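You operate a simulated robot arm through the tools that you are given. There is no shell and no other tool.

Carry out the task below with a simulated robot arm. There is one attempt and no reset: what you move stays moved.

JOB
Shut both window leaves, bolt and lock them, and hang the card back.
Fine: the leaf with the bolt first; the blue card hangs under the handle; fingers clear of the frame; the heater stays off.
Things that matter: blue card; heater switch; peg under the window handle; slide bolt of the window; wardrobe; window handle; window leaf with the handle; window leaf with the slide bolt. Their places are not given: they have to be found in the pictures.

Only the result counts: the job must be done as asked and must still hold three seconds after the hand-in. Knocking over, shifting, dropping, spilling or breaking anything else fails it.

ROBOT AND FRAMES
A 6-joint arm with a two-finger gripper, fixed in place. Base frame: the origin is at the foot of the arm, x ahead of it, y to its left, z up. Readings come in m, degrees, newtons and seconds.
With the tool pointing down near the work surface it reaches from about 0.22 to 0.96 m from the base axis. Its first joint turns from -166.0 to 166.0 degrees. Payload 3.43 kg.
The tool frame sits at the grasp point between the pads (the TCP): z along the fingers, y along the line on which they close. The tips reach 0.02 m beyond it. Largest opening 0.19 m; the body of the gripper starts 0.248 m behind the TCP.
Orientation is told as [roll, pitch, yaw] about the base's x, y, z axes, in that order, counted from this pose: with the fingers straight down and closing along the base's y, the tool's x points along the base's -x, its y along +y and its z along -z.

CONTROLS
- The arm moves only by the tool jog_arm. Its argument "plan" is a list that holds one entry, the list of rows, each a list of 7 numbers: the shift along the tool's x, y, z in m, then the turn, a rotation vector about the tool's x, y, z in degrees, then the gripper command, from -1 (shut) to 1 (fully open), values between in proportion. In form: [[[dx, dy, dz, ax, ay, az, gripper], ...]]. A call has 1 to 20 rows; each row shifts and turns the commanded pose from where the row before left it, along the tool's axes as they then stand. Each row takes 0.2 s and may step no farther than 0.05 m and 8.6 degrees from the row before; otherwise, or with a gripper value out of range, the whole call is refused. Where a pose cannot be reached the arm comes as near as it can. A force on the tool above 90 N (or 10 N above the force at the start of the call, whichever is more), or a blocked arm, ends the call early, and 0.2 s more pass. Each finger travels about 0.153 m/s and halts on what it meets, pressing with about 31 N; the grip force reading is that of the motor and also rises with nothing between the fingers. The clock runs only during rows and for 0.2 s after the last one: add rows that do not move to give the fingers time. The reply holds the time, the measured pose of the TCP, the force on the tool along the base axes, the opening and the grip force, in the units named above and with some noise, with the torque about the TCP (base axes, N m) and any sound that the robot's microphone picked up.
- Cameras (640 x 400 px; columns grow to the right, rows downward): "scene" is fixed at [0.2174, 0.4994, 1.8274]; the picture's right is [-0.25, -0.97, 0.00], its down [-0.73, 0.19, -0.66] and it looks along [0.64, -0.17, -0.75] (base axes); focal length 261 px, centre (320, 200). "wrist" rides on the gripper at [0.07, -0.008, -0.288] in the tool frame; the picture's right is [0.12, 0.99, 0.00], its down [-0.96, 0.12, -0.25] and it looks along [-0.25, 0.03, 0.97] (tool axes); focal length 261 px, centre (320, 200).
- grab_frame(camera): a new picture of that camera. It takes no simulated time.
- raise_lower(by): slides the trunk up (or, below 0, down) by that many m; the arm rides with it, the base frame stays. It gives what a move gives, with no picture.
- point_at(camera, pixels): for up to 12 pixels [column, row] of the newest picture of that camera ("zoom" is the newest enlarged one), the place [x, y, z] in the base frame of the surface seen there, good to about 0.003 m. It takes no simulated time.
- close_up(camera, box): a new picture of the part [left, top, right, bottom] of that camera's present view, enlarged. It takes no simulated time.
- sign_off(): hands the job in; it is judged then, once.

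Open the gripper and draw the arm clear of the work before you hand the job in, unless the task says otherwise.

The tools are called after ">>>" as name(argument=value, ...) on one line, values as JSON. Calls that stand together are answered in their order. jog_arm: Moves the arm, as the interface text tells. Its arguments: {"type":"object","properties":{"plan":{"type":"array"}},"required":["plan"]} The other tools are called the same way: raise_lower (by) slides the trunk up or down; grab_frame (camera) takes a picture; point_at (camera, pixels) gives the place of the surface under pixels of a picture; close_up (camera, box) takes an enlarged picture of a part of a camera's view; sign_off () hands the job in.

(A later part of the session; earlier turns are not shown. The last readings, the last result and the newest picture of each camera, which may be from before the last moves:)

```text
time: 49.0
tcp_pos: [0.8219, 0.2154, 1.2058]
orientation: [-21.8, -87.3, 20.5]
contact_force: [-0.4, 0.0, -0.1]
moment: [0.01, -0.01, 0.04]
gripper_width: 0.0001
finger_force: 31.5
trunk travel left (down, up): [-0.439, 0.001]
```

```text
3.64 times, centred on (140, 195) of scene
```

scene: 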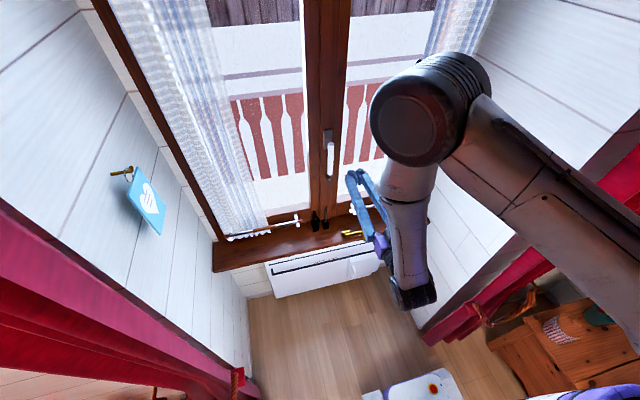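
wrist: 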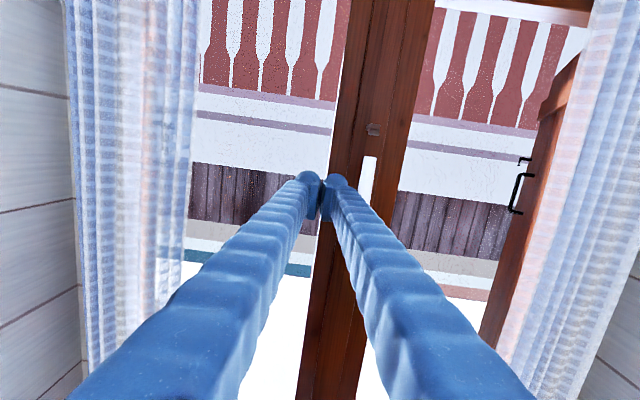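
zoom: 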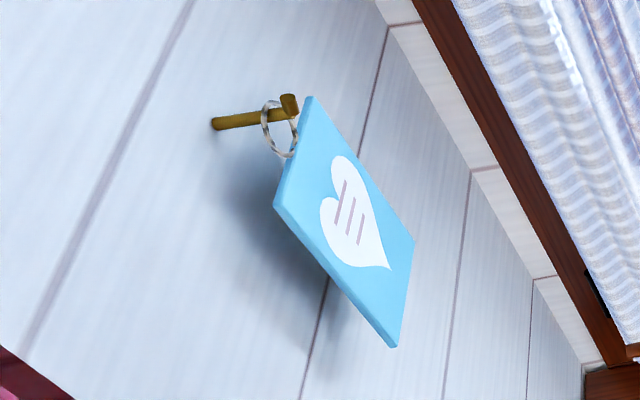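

The window lever is vertical (y≈0.28 from z 1.27 to 1.155) and its rod has gone into the second keeper. Now the card: I measure its corners, ring and hook on the left wall.

>>> point_at(camera="zoom", pixels=[[313, 102], [283, 205], [394, 340], [408, 242], [350, 210], [330, 150], [217, 123], [250, 119], [288, 105], [270, 115], [285, 153], [296, 130]])

>>> close_up(camera="scene", box=[105, 155, 155, 195])

```text
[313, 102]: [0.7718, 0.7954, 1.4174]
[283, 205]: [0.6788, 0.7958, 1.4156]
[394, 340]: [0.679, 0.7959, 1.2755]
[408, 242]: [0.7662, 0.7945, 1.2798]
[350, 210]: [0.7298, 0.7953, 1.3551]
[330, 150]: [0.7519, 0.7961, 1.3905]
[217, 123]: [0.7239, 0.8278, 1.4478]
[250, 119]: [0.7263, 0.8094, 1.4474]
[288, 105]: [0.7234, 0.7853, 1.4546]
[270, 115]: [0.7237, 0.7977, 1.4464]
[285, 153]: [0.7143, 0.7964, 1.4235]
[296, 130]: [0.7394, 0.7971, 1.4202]
```

```text
10.00 times, centred on (130, 175) of scene
```

zoom: 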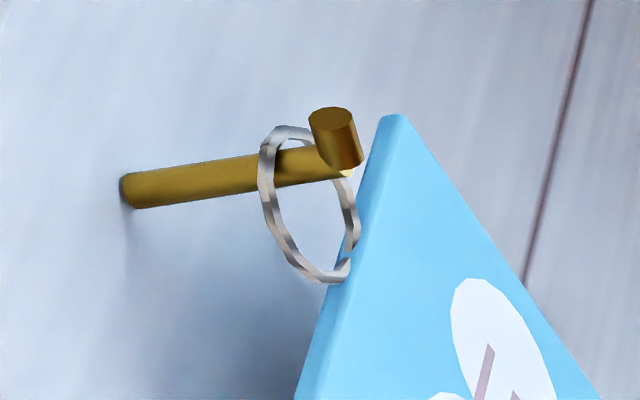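

The card hangs flat to the left wall: x 0.678-0.770, z 1.278-1.417, front face y≈0.795, ring on a brass hook at (0.724,0.79,1.447). I will face the wall and hold the card by its two side edges; first I retract, rise and move left.

>>> jog_arm(plan=[[[0, 0, -0.04, 0, 0, 0, -1], [0, 0, -0.04, 0, 0, 0, -1], [0, 0, -0.02, 0, 0, 0, -1], [-0.03, 0.03, 0, 0, 0, 0, -1], [-0.03, 0.038, 0, 0, 0, 0, -1], [-0.03, 0.038, 0, 0, 0, 0, -1], [-0.03, 0.038, 0, 0, 0, 0, -1], [-0.03, 0.038, 0, 0, 0, 0, -1], [0, 0.045, 0, 0, 0, 0, -1], [0, 0.045, 0, 0, 0, 0, -1], [0, 0, 0, 0, 0, 0, -1]]])

>>> grab_frame(camera="scene")

```text
time: 51.4
tcp_pos: [0.7364, 0.4931, 1.3523]
orientation: [-22.5, -87.3, 21.0]
contact_force: [-0.4, 0.5, 0.7]
moment: [-0.01, 0.05, 0.03]
gripper_width: 0.0
finger_force: 30.8
trunk travel left (down, up): [-0.439, 0.001]
```

```text
taken
```

scene: 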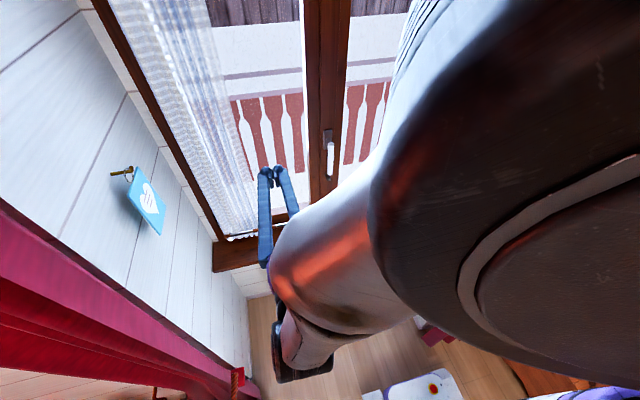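

The arm is at (0.736,0.493,1.352). I turn the heading left towards the wall in place, opening the gripper to about 14 cm along the way.

>>> jog_arm(plan=[[[0, 0, 0, -8.2, 0, 0, -1], [0, 0, 0, -8.2, 0, 0, -1], [0, 0, 0, -8.2, 0, 0, -1], [0, 0, 0, -8.2, 0, 0, -1], [0, 0, 0, -8.2, 0, 0, -0.5], [0, 0, 0, -8.2, 0, 0, 0], [0, 0, 0, 0, 0, 0, 0.45], [0, 0, 0, 0, 0, 0, 0.45]]])

>>> grab_frame(camera="scene")

>>> grab_frame(camera="wrist")

```text
time: 53.2
tcp_pos: [0.7346, 0.4928, 1.3553]
orientation: [26.4, -87.2, 21.5]
contact_force: [1.0, 0.2, -0.4]
moment: [0.01, -0.02, -0.01]
gripper_width: 0.1377
finger_force: 0.1
trunk travel left (down, up): [-0.439, 0.001]
```

```text
taken
```

scene: 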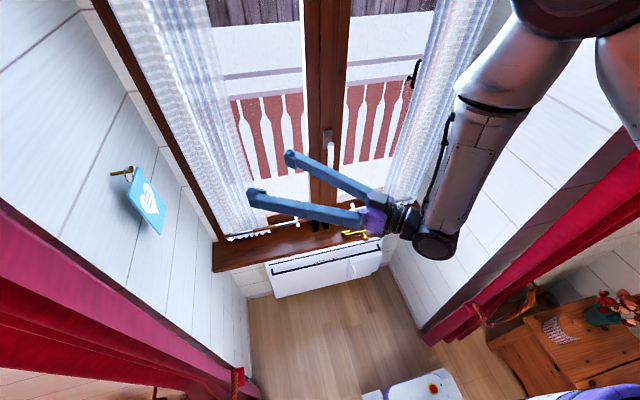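

```text
taken
```

wrist: 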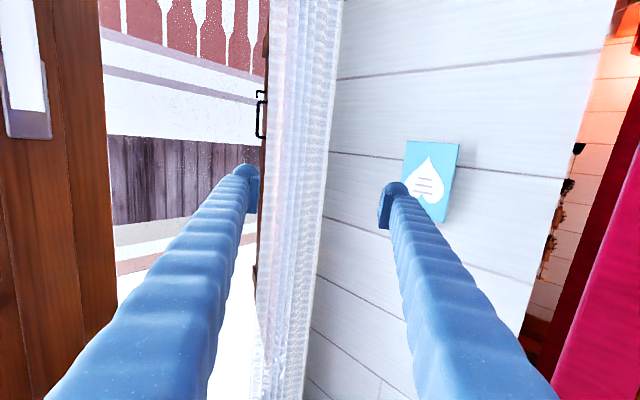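

Heading is about 48° with the card in view at (432,180). I finish the turn to 90° and level the pitch.

>>> jog_arm(plan=[[[0, 0, 0, -8.2, 0, 0, 0.45], [0, 0, 0, -8.2, 0, 0, 0.45], [0, 0, 0, -8.2, 0, 0, 0.45], [0, 0, 0, -8.2, 0, 0, 0.45], [0, 0, 0, -8.2, 0, 0, 0.45], [0, 0, 0, -1.1, -2.8, 0, 0.45], [0, 0, 0, 0, 0, 0, 0.45]]])

>>> grab_frame(camera="scene")

>>> grab_frame(camera="wrist")

```text
time: 54.8
tcp_pos: [0.7352, 0.4937, 1.3565]
orientation: [125.4, -86.8, -35.4]
contact_force: [0.5, 0.2, 0.6]
moment: [0.01, 0.0, -0.01]
gripper_width: 0.1375
finger_force: 0.1
trunk travel left (down, up): [-0.439, 0.001]
```

```text
taken
```

scene: 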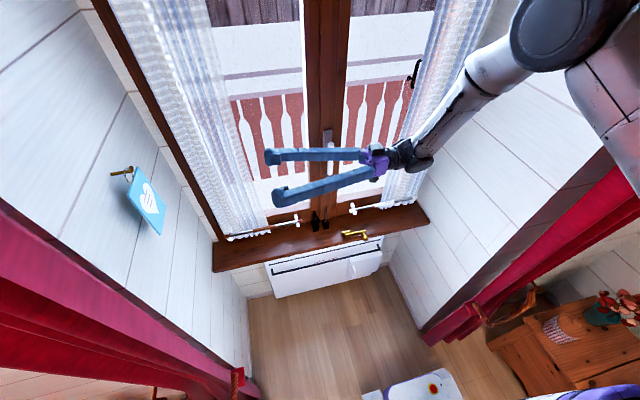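

```text
taken
```

wrist: 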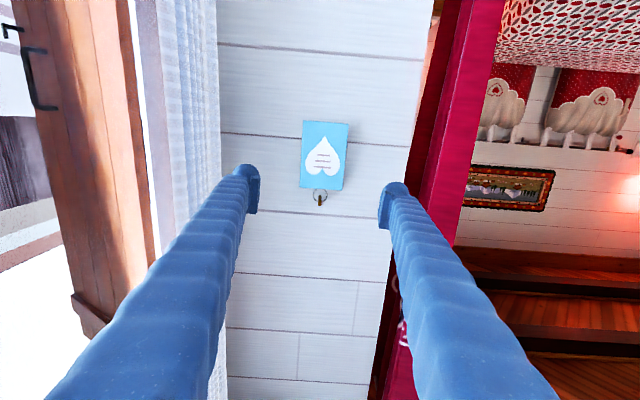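

Heading is 90°, facing the card (wrist pixels 302-349, 121-189, ring and hook at (320,195)). I measure the card from here and level out a small residual tilt.

>>> point_at(camera="wrist", pixels=[[304, 150], [346, 155], [325, 123], [322, 186], [325, 155], [320, 193], [320, 201], [313, 192], [328, 194], [343, 188], [303, 187], [348, 126]])

>>> close_up(camera="wrist", box=[270, 100, 380, 220])

>>> jog_arm(plan=[[[0, 0, 0, 0, 1.85, -2.6, 0.45], [0, 0, 0, 0, 0, 0, 0.45]]])

```text
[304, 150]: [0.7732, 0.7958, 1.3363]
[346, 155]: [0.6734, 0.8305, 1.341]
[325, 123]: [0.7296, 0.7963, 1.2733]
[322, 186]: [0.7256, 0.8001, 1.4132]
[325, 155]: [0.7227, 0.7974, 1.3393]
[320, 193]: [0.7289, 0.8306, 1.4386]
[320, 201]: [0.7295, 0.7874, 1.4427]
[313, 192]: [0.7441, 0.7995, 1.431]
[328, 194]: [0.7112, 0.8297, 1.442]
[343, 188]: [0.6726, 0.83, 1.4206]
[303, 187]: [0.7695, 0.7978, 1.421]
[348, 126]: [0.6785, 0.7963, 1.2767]
```

```text
3.33 times, centred on (325, 160) of wrist
```

zoom: 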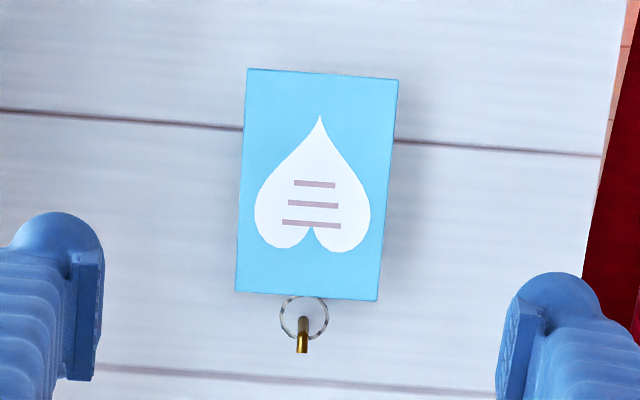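

```text
time: 55.4
tcp_pos: [0.7363, 0.4926, 1.3562]
orientation: [-49.0, -89.9, 138.7]
contact_force: [0.6, 0.6, 0.1]
moment: [0.03, 0.02, 0.02]
gripper_width: 0.1377
finger_force: 0.0
trunk travel left (down, up): [-0.439, 0.001]
```

The pose is now level, heading 90°. I centre on the card (x≈0.7245, z≈1.35) and approach to about 10 cm from it.

>>> jog_arm(plan=[[[0.006, 0.0118, 0.03, 0, 0, 0, 0.45], [0, 0, 0.045, 0, 0, 0, 0.45], [0, 0, 0.045, 0, 0, 0, 0.45], [0, 0, 0.045, 0, 0, 0, 0.45], [0, 0, 0.035, 0, 0, 0, 0.45], [0, 0, 0, 0, 0, 0, 0.45]]])

>>> grab_frame(camera="wrist")

>>> close_up(camera="scene", box=[90, 140, 220, 250])

```text
time: 56.8
tcp_pos: [0.7238, 0.6918, 1.3473]
orientation: [-56.5, -90.0, 146.2]
contact_force: [0.2, 0.2, -0.1]
moment: [0.03, 0.0, 0.02]
gripper_width: 0.1378
finger_force: 0.1
trunk travel left (down, up): [-0.439, 0.001]
```

```text
taken
```

wrist: 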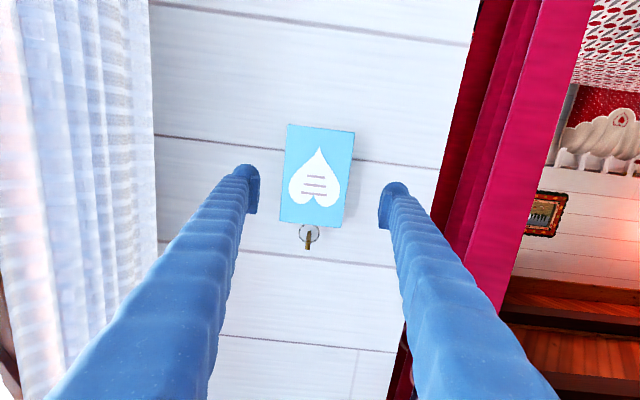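

```text
3.64 times, centred on (155, 195) of scene
```

zoom: 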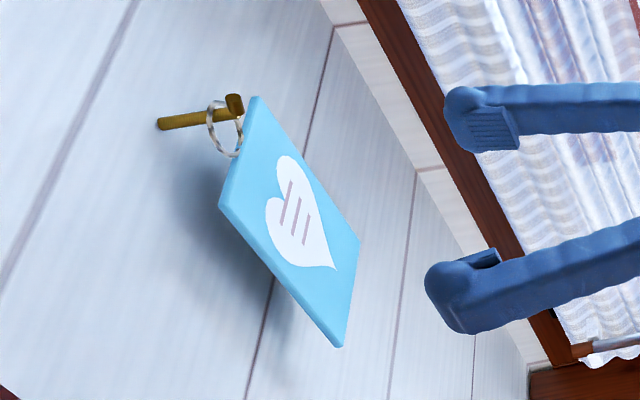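

The card is centred between the fingers. I enlarge the hook and ring to measure how much lift is needed.

>>> close_up(camera="wrist", box=[285, 210, 335, 260])

>>> point_at(camera="zoom", pixels=[[300, 205], [300, 240], [300, 280], [305, 225], [250, 170], [240, 200], [300, 150], [380, 220], [280, 255], [310, 290]])

```text
8.00 times, centred on (310, 235) of wrist
```

zoom: 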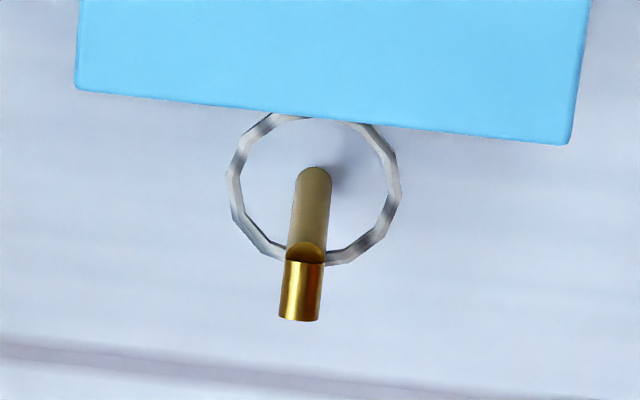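

```text
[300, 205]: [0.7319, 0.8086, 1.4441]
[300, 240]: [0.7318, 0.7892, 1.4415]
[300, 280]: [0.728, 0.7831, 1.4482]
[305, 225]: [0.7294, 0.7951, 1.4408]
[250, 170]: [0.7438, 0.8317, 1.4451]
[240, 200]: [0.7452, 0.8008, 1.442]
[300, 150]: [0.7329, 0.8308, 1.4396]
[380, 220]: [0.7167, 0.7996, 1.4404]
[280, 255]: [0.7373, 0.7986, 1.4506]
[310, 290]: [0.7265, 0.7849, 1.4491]
```

Ring outer diameter ≈ 0.034, hook stub top ≈ z 1.457, so a lift of about 13 mm centres the ring on the hook. I advance to the card and close on its side edges.

>>> jog_arm(plan=[[[0, 0, 0.04, 0, 0, 0, 0.45], [0, 0, 0.04, 0, 0, 0, 0.45], [0, 0, 0.026, 0, 0, 0, 0.45], [0, 0, 0, 0, 0, 0, 0.45], [0, 0, 0, 0, 0, 0, 0.2], [0, 0, 0, 0, 0, 0, 0.0], [0, 0, 0, 0, 0, 0, -0.1]]])

>>> grab_frame(camera="wrist")

>>> close_up(camera="scene", box=[90, 140, 220, 250])

```text
time: 58.4
tcp_pos: [0.7231, 0.7994, 1.3492]
orientation: [-65.2, -89.9, 155.1]
contact_force: [-0.5, -0.4, 0.1]
moment: [0.03, 0.0, -0.01]
gripper_width: 0.0979
finger_force: 30.9
trunk travel left (down, up): [-0.439, 0.001]
```

```text
taken
```

wrist: 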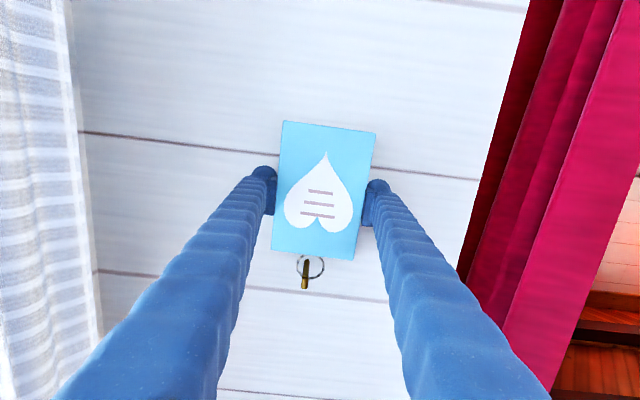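

```text
3.64 times, centred on (155, 195) of scene
```

zoom: 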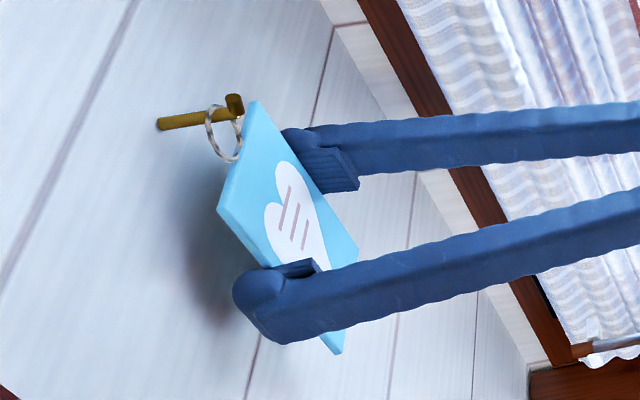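

The fingers stopped at 0.098 m against the card's edges. I close fully on it and lift slightly (13 mm).

>>> jog_arm(plan=[[[0, 0, 0, 0, 0, 0, -0.6], [0, 0, 0, 0, 0, 0, -1], [0, 0, 0, 0, 0, 0, -1]]])

>>> close_up(camera="wrist", box=[240, 100, 400, 300])

```text
time: 59.2
tcp_pos: [0.7236, 0.8004, 1.3488]
orientation: [-60.9, -90.0, 150.6]
contact_force: [0.0, -0.3, -0.3]
moment: [0.01, 0.01, 0.01]
gripper_width: 0.0977
finger_force: 30.6
trunk travel left (down, up): [-0.439, 0.001]
```

```text
2.00 times, centred on (320, 200) of wrist
```

zoom: 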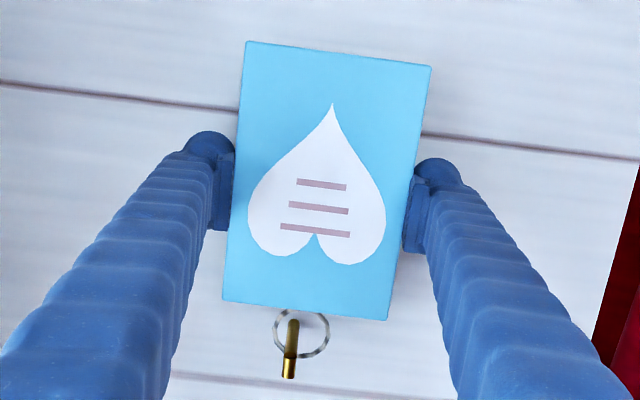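

The card is firmly held (0.0977 m, 31 N). I lift 13 mm and look at the ring relative to the hook before pulling out.

>>> jog_arm(plan=[[[-0.0065, 0, 0, 0, 0, 0, -1], [-0.0065, 0, 0, 0, 0, 0, -1], [0, 0, 0, 0, 0, 0, -1]]])

>>> close_up(camera="wrist", box=[280, 235, 340, 295])

>>> close_up(camera="scene", box=[105, 155, 155, 195])

```text
time: 60.0
tcp_pos: [0.7244, 0.8, 1.3614]
orientation: [-62.0, -89.9, 151.8]
contact_force: [0.6, 0.1, 0.0]
moment: [0.03, -0.02, 0.01]
gripper_width: 0.0974
finger_force: 30.8
trunk travel left (down, up): [-0.439, 0.001]
```

```text
6.67 times, centred on (310, 265) of wrist
```

zoom: 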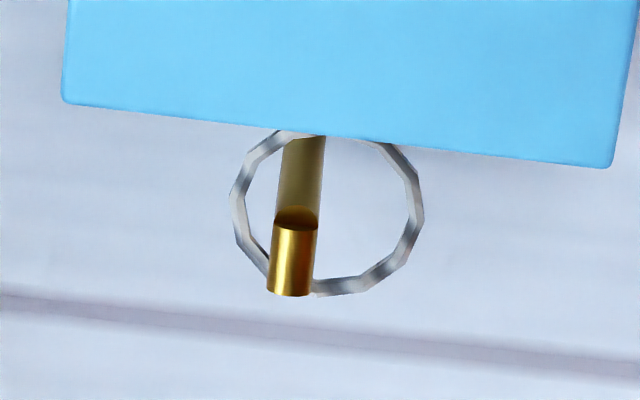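

```text
10.00 times, centred on (130, 175) of scene
```

zoom: 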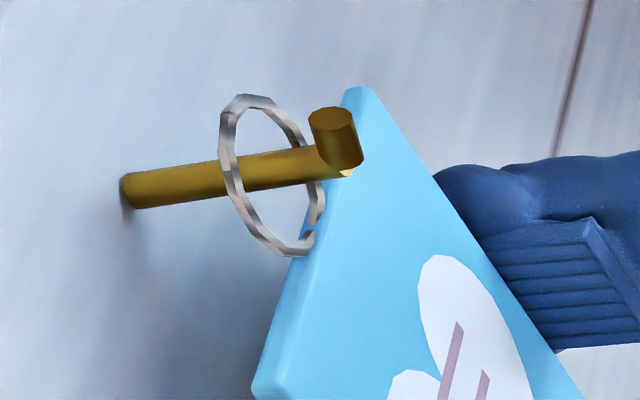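

The ring floats free around the hook. I probe ring and stub coordinates to be sure of clearance before pulling out.

>>> point_at(camera="zoom", pixels=[[335, 122], [255, 96], [228, 140], [260, 215], [318, 200], [300, 130], [334, 110], [340, 140], [280, 250], [250, 170], [210, 185]])

>>> grab_frame(camera="wrist")

>>> point_at(camera="wrist", pixels=[[308, 269], [308, 277], [306, 279], [299, 250], [324, 258], [313, 278], [318, 278], [300, 262], [323, 266], [310, 252]])

```text
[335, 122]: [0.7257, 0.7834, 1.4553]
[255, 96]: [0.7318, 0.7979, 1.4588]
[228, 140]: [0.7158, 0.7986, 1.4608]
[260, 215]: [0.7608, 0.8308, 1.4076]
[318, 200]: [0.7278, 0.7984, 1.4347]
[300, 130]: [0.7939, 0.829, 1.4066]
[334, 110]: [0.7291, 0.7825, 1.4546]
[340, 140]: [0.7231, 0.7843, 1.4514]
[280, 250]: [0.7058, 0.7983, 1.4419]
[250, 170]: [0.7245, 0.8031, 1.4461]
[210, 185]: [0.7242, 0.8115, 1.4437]
```

```text
taken
```

wrist: 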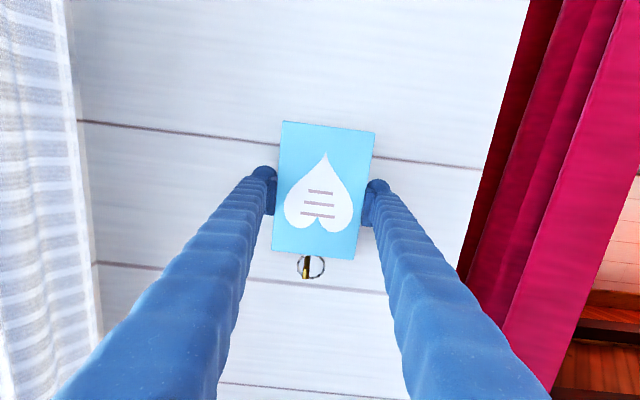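

```text
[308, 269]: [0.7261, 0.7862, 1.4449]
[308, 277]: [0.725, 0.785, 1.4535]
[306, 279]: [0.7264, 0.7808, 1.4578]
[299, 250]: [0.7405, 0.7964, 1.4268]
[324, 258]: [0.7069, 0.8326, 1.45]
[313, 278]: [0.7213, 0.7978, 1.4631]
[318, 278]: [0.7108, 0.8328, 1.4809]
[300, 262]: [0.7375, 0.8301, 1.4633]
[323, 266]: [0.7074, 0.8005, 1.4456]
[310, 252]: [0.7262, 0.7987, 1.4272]
```

Ring top is at z≈1.463 and the stub top at 1.458, so I lift another 4 mm to centre it and then pull straight off the hook.

>>> jog_arm(plan=[[[-0.004, 0, 0, 0, 0, 0, -1], [0, 0, -0.008, 0, 0, 0, -1], [0, 0, -0.01, 0, 0, 0, -1], [0, 0, -0.012, 0, 0, 0, -1], [0, 0, -0.015, 0, 0, 0, -1], [0, 0, -0.02, 0, 0, 0, -1], [0, 0, 0, 0, 0, 0, -1]]])

>>> grab_frame(camera="wrist")

>>> close_up(camera="scene", box=[90, 140, 220, 250])

```text
time: 61.6
tcp_pos: [0.7241, 0.7331, 1.3673]
orientation: [-71.2, -89.9, 161.0]
contact_force: [0.1, 0.1, -0.8]
moment: [0.0, 0.0, -0.03]
gripper_width: 0.0972
finger_force: 31.2
trunk travel left (down, up): [-0.439, 0.001]
```

```text
taken
```

wrist: 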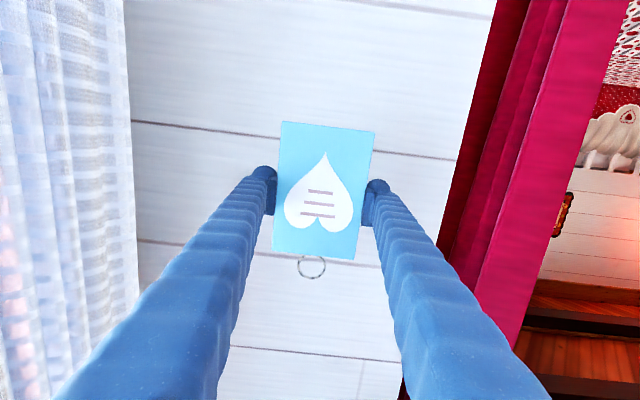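

```text
3.64 times, centred on (155, 195) of scene
```

zoom: 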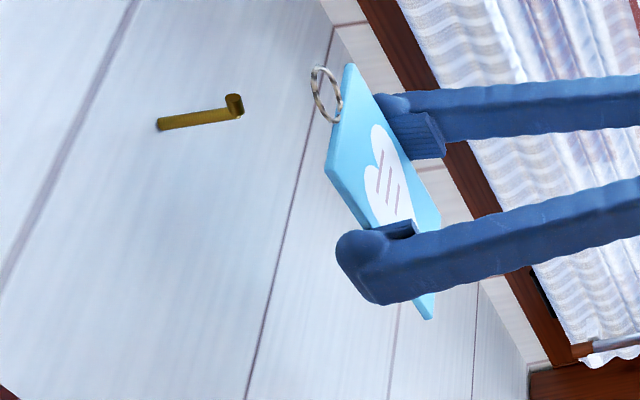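

The card is off the hook and held. I measure the ring's position relative to the TCP.

>>> close_up(camera="wrist", box=[290, 245, 335, 285])

```text
10.00 times, centred on (312, 265) of wrist
```

zoom: 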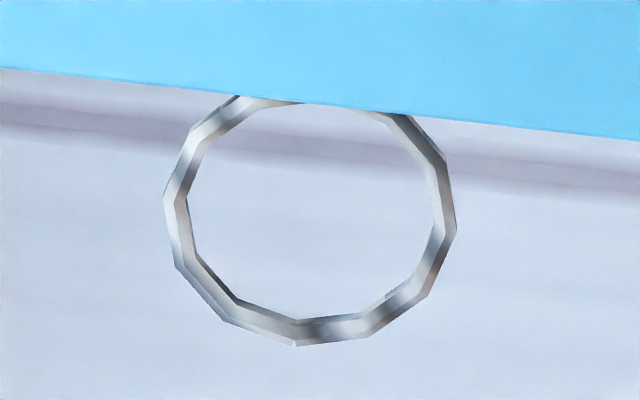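

>>> point_at(camera="zoom", pixels=[[178, 195], [446, 230], [298, 333], [340, 332], [210, 130], [420, 145], [240, 90], [400, 100], [320, 70], [215, 300], [415, 295]])

```text
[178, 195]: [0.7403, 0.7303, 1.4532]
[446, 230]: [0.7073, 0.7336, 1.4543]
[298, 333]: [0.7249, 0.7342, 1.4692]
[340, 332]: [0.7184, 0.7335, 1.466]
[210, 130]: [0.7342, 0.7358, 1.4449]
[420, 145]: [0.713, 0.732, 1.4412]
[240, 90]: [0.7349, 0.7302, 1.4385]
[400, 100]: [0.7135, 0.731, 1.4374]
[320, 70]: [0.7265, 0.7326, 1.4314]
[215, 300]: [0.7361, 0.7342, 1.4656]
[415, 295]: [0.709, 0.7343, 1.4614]
```

Ring centre is 85 mm above the TCP, in the plane of the TCP and laterally centred, inner radius ≈ 15 mm. Now I measure the window peg precisely.

>>> close_up(camera="scene", box=[305, 150, 355, 190])

```text
10.00 times, centred on (330, 170) of scene
```

zoom: 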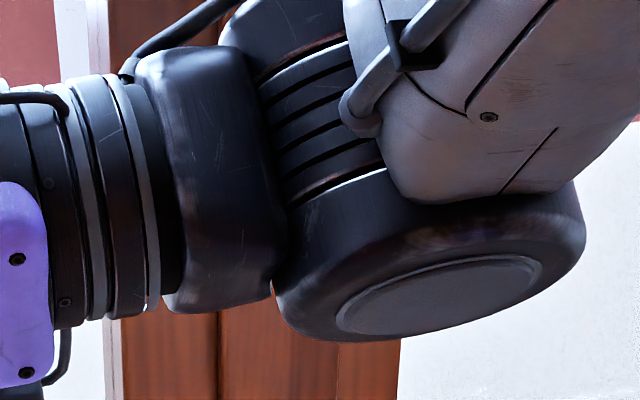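

The arm blocks that view. I retract from the wall and turn back to face the window (heading 0) with the card held.

>>> jog_arm(plan=[[[0, 0, -0.03, 0, 0, 0, -1], [0, 0, -0.045, 0, 0, 0, -1], [0, 0, -0.045, 0, 0, 0, -1], [0, 0, -0.045, 0, 0, 0, -1], [0, 0, -0.045, 0, 0, 0, -1], [0, 0, -0.02, 4, 0, 0, -1], [0, 0, 0, 7, 0, 0, -1], [0, 0, 0, 7, 0, 0, -1], [0, 0, 0, 7, 0, 0, -1], [0, 0, 0, 7, 0, 0, -1], [0, 0, 0, 7, 0, 0, -1], [0, 0, 0, 6, 0, 0, -1], [0, 0, 0, 0, 0, 0, -1]]])

>>> grab_frame(camera="scene")

>>> grab_frame(camera="wrist")

```text
time: 64.4
tcp_pos: [0.725, 0.5041, 1.3665]
orientation: [-100.8, -89.9, 145.5]
contact_force: [-0.3, 0.0, 0.7]
moment: [0.01, 0.02, 0.03]
gripper_width: 0.0969
finger_force: 31.0
trunk travel left (down, up): [-0.439, 0.001]
```

```text
taken
```

scene: 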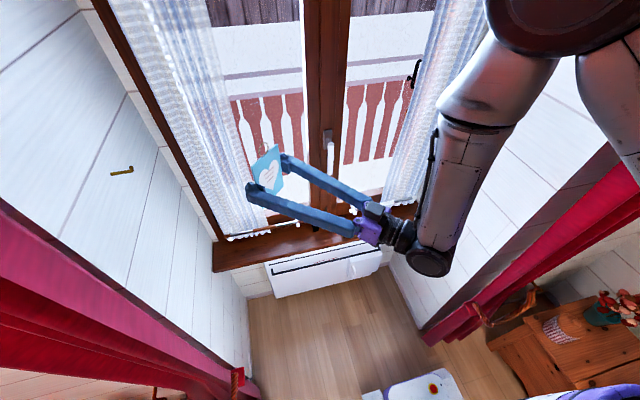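

```text
taken
```

wrist: 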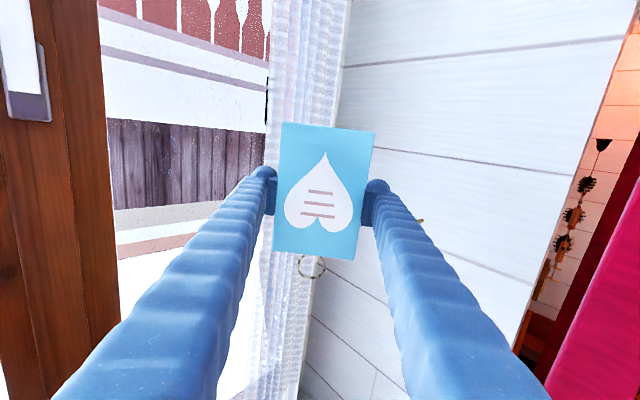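

Heading is 45°, card secure. I turn the remaining 45° to face the window.

>>> jog_arm(plan=[[[0, 0, 0, 7.4, 0, 0, -1], [0, 0, 0, 7.4, 0, 0, -1], [0, 0, 0, 7.4, 0, 0, -1], [0, 0, 0, 7.4, 0, 0, -1], [0, 0, 0, 7.4, 0, 0, -1], [0, 0, 0, 7.4, 0, 0, -1], [0, 0, 0, 0, 0, 0, -1]]])

>>> grab_frame(camera="wrist")

>>> grab_frame(camera="scene")

>>> close_up(camera="scene", box=[305, 130, 355, 190])

```text
time: 66.0
tcp_pos: [0.7245, 0.5044, 1.3682]
orientation: [-165.4, -89.9, 165.8]
contact_force: [0.7, -0.4, -0.7]
moment: [-0.01, 0.0, 0.03]
gripper_width: 0.097
finger_force: 31.1
trunk travel left (down, up): [-0.439, 0.001]
```

```text
taken
```

wrist: 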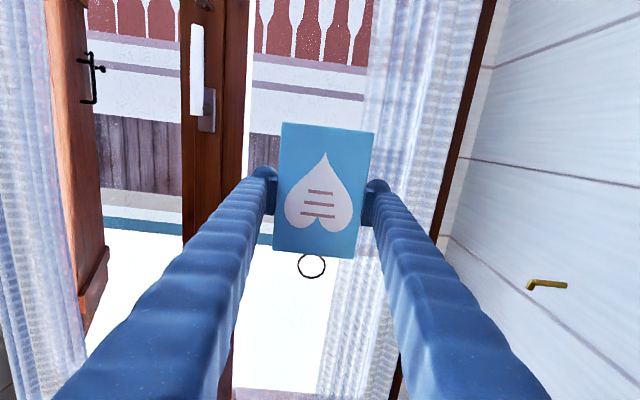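

```text
taken
```

scene: 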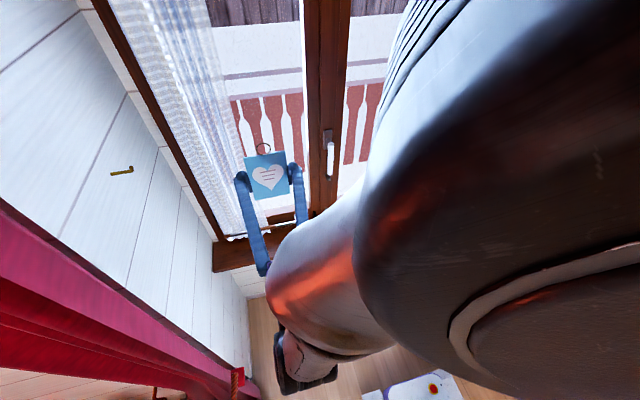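

```text
6.67 times, centred on (330, 160) of scene
```

zoom: 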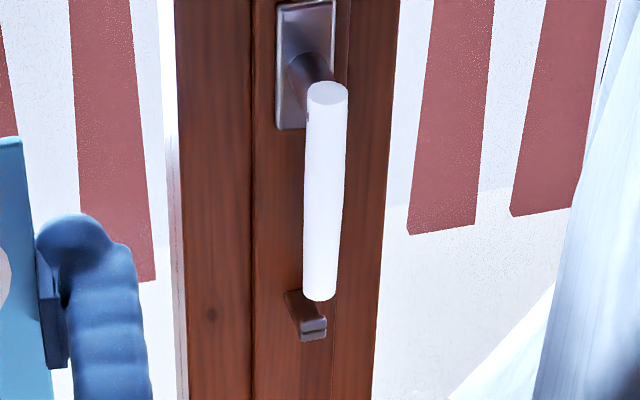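

The peg shows at zoom (313,325), with its upturned end; lever bottom at (318,298). I probe it and compare with the wrist view (peg at (203,5)).

>>> point_at(camera="zoom", pixels=[[313, 322], [313, 334], [302, 325], [325, 324], [295, 300], [300, 312], [318, 290], [318, 298], [290, 330], [312, 330], [316, 318], [330, 200]])

>>> close_up(camera="wrist", box=[160, 0, 260, 60])

```text
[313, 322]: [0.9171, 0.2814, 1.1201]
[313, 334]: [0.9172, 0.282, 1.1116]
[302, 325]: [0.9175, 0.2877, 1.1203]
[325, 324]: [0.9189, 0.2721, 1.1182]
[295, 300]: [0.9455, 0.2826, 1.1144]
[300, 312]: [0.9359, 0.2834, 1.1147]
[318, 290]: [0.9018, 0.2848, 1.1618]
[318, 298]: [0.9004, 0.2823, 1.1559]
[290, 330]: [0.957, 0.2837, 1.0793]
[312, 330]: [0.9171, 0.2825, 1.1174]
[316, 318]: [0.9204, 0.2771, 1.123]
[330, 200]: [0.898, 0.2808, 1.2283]
```

```text
6.40 times, centred on (210, 30) of wrist
```

zoom: 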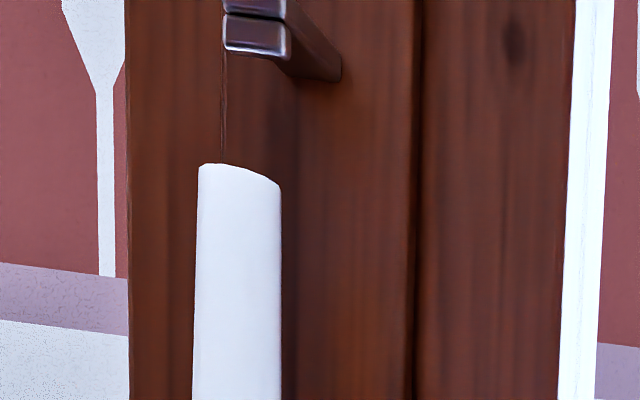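

Peg: y 0.272-0.288, upturned end at x≈0.917 with top z≈1.123, bar top z≈1.1145; lever bottom is z≈1.155. Ring must be centred at (y 0.280, z 1.1155), so TCP z≈1.03. I move there at a stand-off of x≈0.80.

>>> jog_arm(plan=[[[0.0375, -0.025, 0.004, 0, 0, 0, -1], [0.0375, -0.025, 0.0078, 0, 0, 0, -1], [0.0375, -0.025, 0.0078, 0, 0, 0, -1], [0.0375, -0.025, 0.0078, 0, 0, 0, -1], [0.0375, -0.025, 0.0078, 0, 0, 0, -1], [0.0375, -0.025, 0.0078, 0, 0, 0, -1], [0.0375, -0.025, 0.0078, 0, 0, 0, -1], [0.0375, -0.025, 0.0078, 0, 0, 0, -1], [0.0375, -0.0247, 0.0078, 0, 0, 0, -1], [0, 0, 0, 0, 0, 0, -1]]])

>>> grab_frame(camera="wrist")

>>> grab_frame(camera="scene")

```text
time: 68.2
tcp_pos: [0.7907, 0.2793, 1.0308]
orientation: [-173.6, -89.8, 174.0]
contact_force: [0.0, 0.0, -0.9]
moment: [0.0, -0.01, 0.01]
gripper_width: 0.0968
finger_force: 30.7
trunk travel left (down, up): [-0.439, 0.001]
```

```text
taken
```

wrist: 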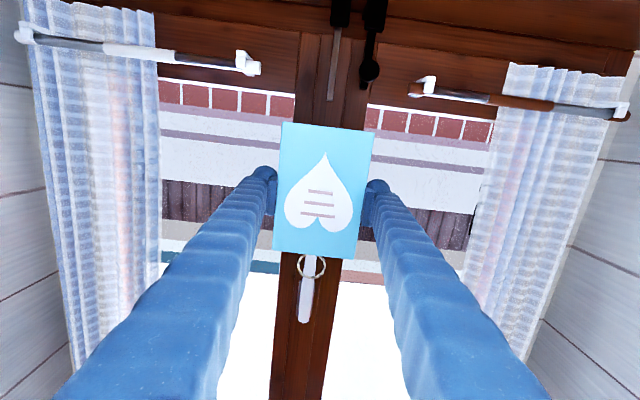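

```text
taken
```

scene: 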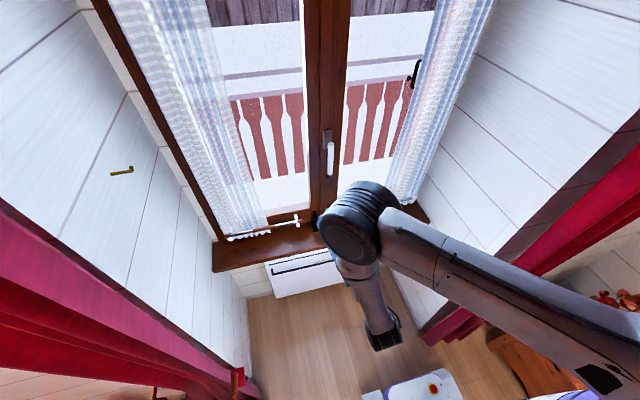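

The window bottom shows both bolt and rod in their keepers. I enlarge around the ring and measure ring, lever and (if visible) peg from here.

>>> close_up(camera="wrist", box=[280, 235, 345, 295])

>>> close_up(camera="scene", box=[300, 140, 360, 200])

```text
6.67 times, centred on (312, 265) of wrist
```

zoom: 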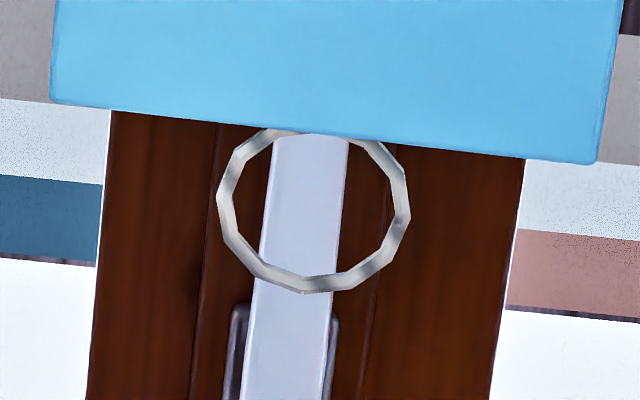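

```text
6.67 times, centred on (330, 170) of scene
```

zoom: 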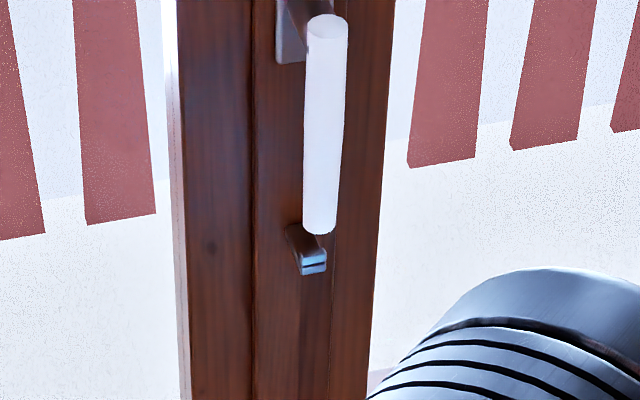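

I re-take the wrist enlargement to probe the ring points.

>>> close_up(camera="wrist", box=[280, 235, 345, 295])

>>> point_at(camera="zoom", pixels=[[225, 195], [403, 210], [305, 288], [345, 280], [237, 160], [392, 165], [240, 255], [385, 255], [300, 180], [60, 95], [590, 155], [320, 120]])

```text
6.67 times, centred on (312, 265) of wrist
```

zoom: 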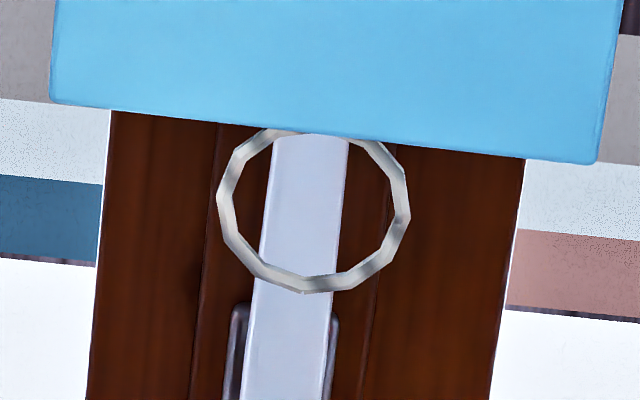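

```text
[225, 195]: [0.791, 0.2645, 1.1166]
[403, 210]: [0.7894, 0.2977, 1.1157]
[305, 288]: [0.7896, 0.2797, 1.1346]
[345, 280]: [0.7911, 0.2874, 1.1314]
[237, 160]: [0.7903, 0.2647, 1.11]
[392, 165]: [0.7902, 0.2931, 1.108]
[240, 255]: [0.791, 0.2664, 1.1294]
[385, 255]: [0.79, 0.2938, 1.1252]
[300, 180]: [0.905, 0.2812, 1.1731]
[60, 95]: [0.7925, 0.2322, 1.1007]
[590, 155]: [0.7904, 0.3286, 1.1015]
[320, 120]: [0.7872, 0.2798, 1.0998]
```

Ring centre is at (y 0.280, z 1.117), in the TCP plane. I probe the peg's lower edge once more for vertical centring.

>>> close_up(camera="scene", box=[318, 168, 342, 188])

```text
16.00 times, centred on (330, 178) of scene
```

zoom: 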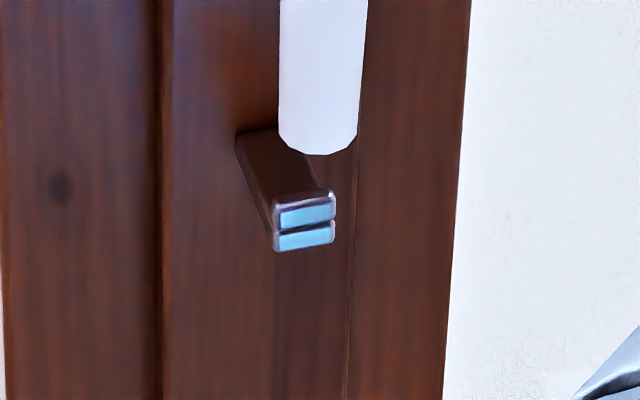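

>>> point_at(camera="zoom", pixels=[[305, 200], [305, 213], [305, 226], [305, 238], [305, 247], [280, 216], [332, 208], [278, 243], [330, 240], [260, 150], [300, 180], [318, 148]])

```text
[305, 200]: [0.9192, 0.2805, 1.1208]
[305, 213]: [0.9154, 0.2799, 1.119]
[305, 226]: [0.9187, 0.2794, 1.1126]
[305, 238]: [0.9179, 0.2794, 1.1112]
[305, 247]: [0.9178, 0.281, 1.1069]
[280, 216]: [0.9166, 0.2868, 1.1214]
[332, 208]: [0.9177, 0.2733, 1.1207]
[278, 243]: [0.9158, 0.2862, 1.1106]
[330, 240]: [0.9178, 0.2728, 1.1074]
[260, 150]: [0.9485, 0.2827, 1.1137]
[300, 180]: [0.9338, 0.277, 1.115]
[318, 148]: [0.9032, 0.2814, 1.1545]
```

Peg spans y 0.2725-0.2875, z 1.106-1.122. I lower 2.5 mm and advance to just in front of it.

>>> jog_arm(plan=[[[0.0025, 0, 0.025, 0, 0, 0, -1], [0, 0, 0.035, 0, 0, 0, -1], [0, 0, 0.03, 0, 0, 0, -1], [0, 0, 0.02, 0, 0, 0, -1], [0, 0, 0, 0, 0, 0, -1]]])

>>> close_up(camera="scene", box=[310, 160, 350, 200])

>>> close_up(camera="wrist", box=[280, 235, 345, 295])

```text
time: 69.4
tcp_pos: [0.9002, 0.2792, 1.0278]
orientation: [-160.8, -89.9, 161.3]
contact_force: [0.8, -0.4, -0.9]
moment: [-0.02, 0.03, 0.02]
gripper_width: 0.0969
finger_force: 31.2
trunk travel left (down, up): [-0.439, 0.001]
```

```text
10.00 times, centred on (330, 180) of scene
```

zoom: 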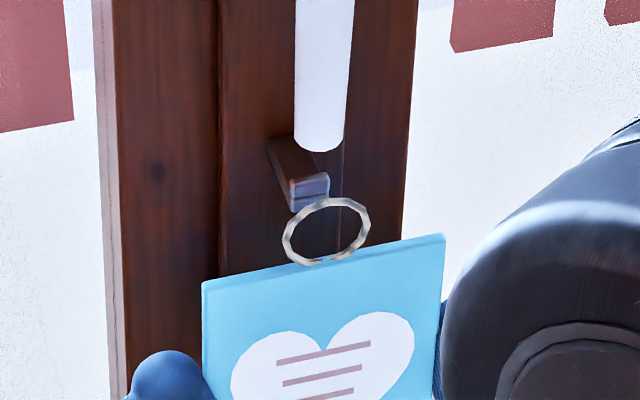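

```text
6.67 times, centred on (312, 265) of wrist
```

zoom: 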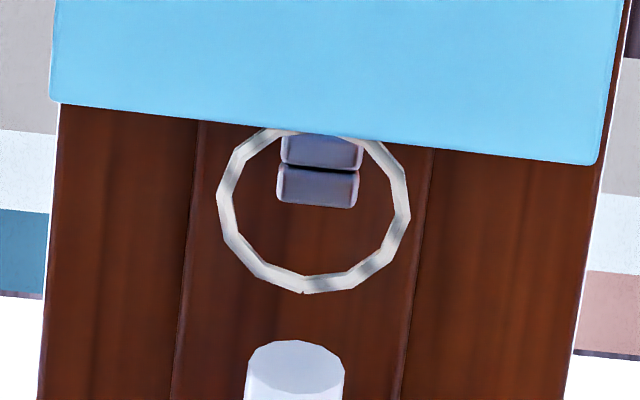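

The peg end appears centred within the ring as expected for this perspective. I push forward slowly so that the ring passes over the upturned end, to x≈0.936.

>>> jog_arm(plan=[[[0, 0, 0.01, 0, 0, 0, -1], [0, 0, 0.01, 0, 0, 0, -1], [0, 0, 0.008, 0, 0, 0, -1], [0, 0, 0.008, 0, 0, 0, -1], [0, 0, 0, 0, 0, 0, -1]]])

>>> close_up(camera="scene", box=[310, 160, 350, 200])

>>> close_up(camera="wrist", box=[280, 235, 345, 295])

```text
time: 70.6
tcp_pos: [0.9398, 0.282, 1.0276]
orientation: [-156.6, -89.9, 157.0]
contact_force: [0.8, 0.0, -0.7]
moment: [0.01, -0.02, 0.01]
gripper_width: 0.0966
finger_force: 30.7
trunk travel left (down, up): [-0.439, 0.001]
```

```text
10.00 times, centred on (330, 180) of scene
```

zoom: 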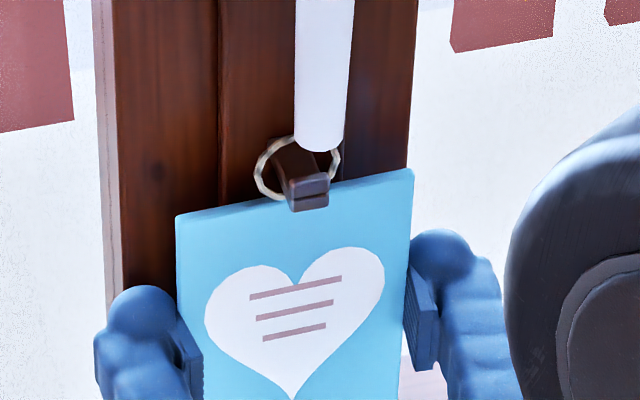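

```text
6.67 times, centred on (312, 265) of wrist
```

zoom: 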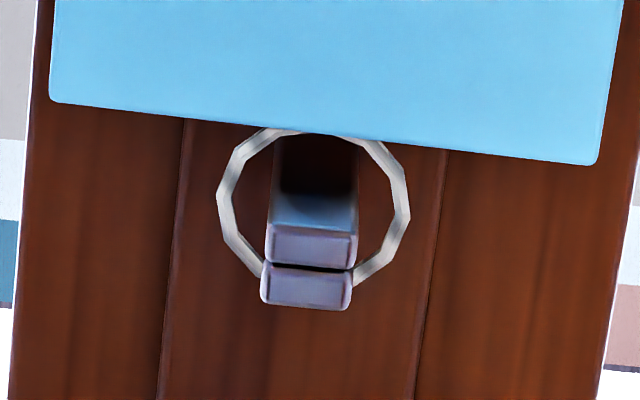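

The ring is around the peg behind its upturned end, with no contact force. I lower 12 mm to seat the ring on the peg.

>>> jog_arm(plan=[[[0.004, 0, 0, 0, 0, 0, -1], [0.004, 0, 0, 0, 0, 0, -1], [0.004, 0, 0, 0, 0, 0, -1], [0, 0, 0, 0, 0, 0, -1]]])

>>> close_up(camera="scene", box=[310, 160, 350, 200])

>>> close_up(camera="wrist", box=[280, 235, 345, 295])

```text
time: 71.6
tcp_pos: [0.939, 0.2811, 1.0137]
orientation: [-153.3, -90.0, 153.7]
contact_force: [0.7, 0.8, -0.5]
moment: [0.02, 0.02, 0.01]
gripper_width: 0.0976
finger_force: 31.2
trunk travel left (down, up): [-0.439, 0.001]
```

```text
10.00 times, centred on (330, 180) of scene
```

zoom: 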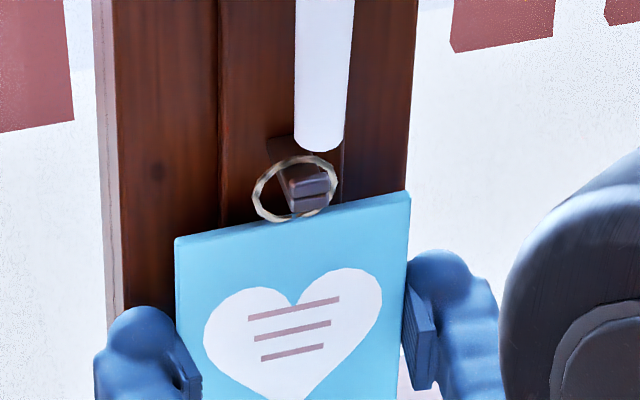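

```text
6.67 times, centred on (312, 265) of wrist
```

zoom: 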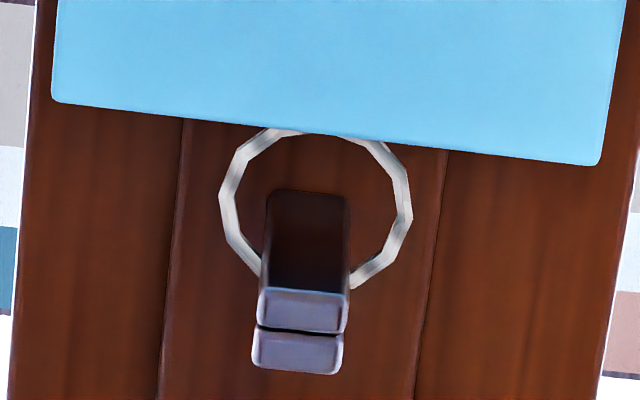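

The ring sits around the peg, at the height where it rests on the bar. I open the fingers a little and let the card hang.

>>> jog_arm(plan=[[[0, 0, 0, 0, 0, 0, 0.08], [0, 0, 0, 0, 0, 0, 0.15], [0, 0, 0, 0, 0, 0, 0.3], [0, 0, 0, 0, 0, 0, 0.42], [0, 0, 0, 0, 0, 0, 0.42], [0, 0, 0, 0, 0, 0, 0.42]]])

>>> close_up(camera="scene", box=[300, 150, 360, 210])

>>> grab_frame(camera="wrist")

```text
time: 73.0
tcp_pos: [0.9382, 0.2816, 1.0145]
orientation: [-153.5, -90.0, 154.0]
contact_force: [0.3, -0.6, -0.5]
moment: [0.03, 0.03, 0.02]
gripper_width: 0.1348
finger_force: 0.1
trunk travel left (down, up): [-0.439, 0.001]
```

```text
6.67 times, centred on (330, 180) of scene
```

zoom: 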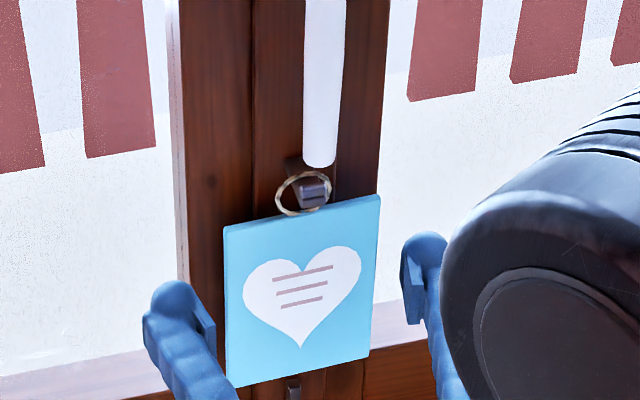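

```text
taken
```

wrist: 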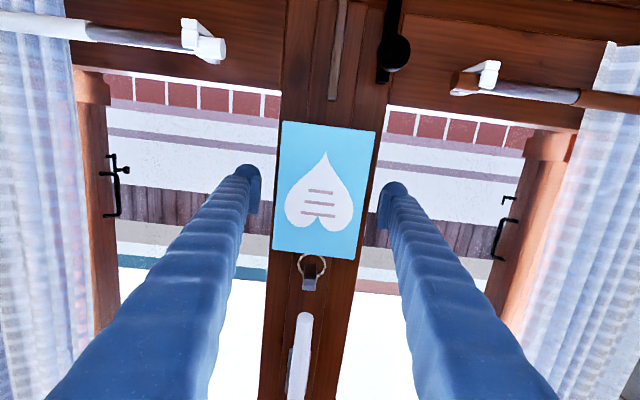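

The card hangs free on the peg with the fingers open around it. I withdraw straight back.

>>> jog_arm(plan=[[[0, 0, -0.015, 0, 0, 0, 0.42], [0, 0, -0.03, 0, 0, 0, 0.42], [0, 0, -0.04, 0, 0, 0, 0.42], [0, 0, -0.04, 0, 0, 0, 0.42], [0, 0, -0.04, 0, 0, 0, 0.42], [0, 0, -0.04, 0, 0, 0, 0.42], [0, 0, 0, 0, 0, 0, 0.42]]])

>>> grab_frame(camera="scene")

>>> grab_frame(camera="wrist")

>>> close_up(camera="scene", box=[290, 130, 370, 230])

```text
time: 74.6
tcp_pos: [0.7307, 0.2806, 1.0149]
orientation: [-146.1, -89.9, 146.5]
contact_force: [-0.2, 0.5, 0.0]
moment: [-0.01, -0.03, -0.05]
gripper_width: 0.1352
finger_force: 0.1
trunk travel left (down, up): [-0.439, 0.001]
```

```text
taken
```

scene: 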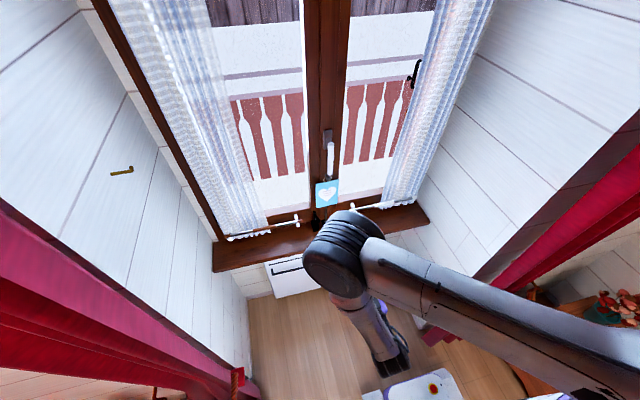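

```text
taken
```

wrist: 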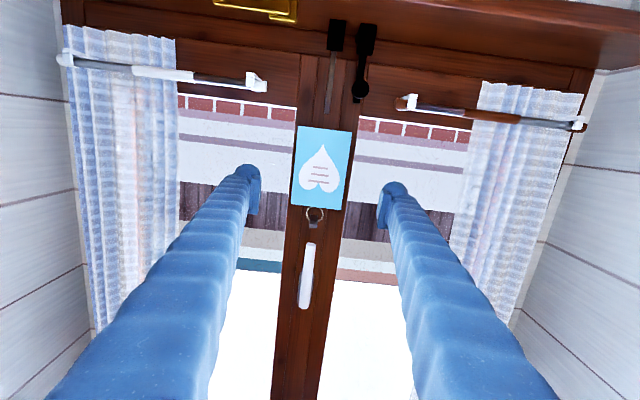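

```text
4.00 times, centred on (330, 180) of scene
```

zoom: 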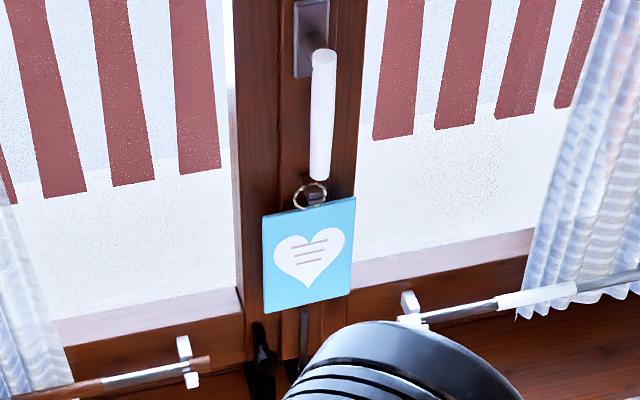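

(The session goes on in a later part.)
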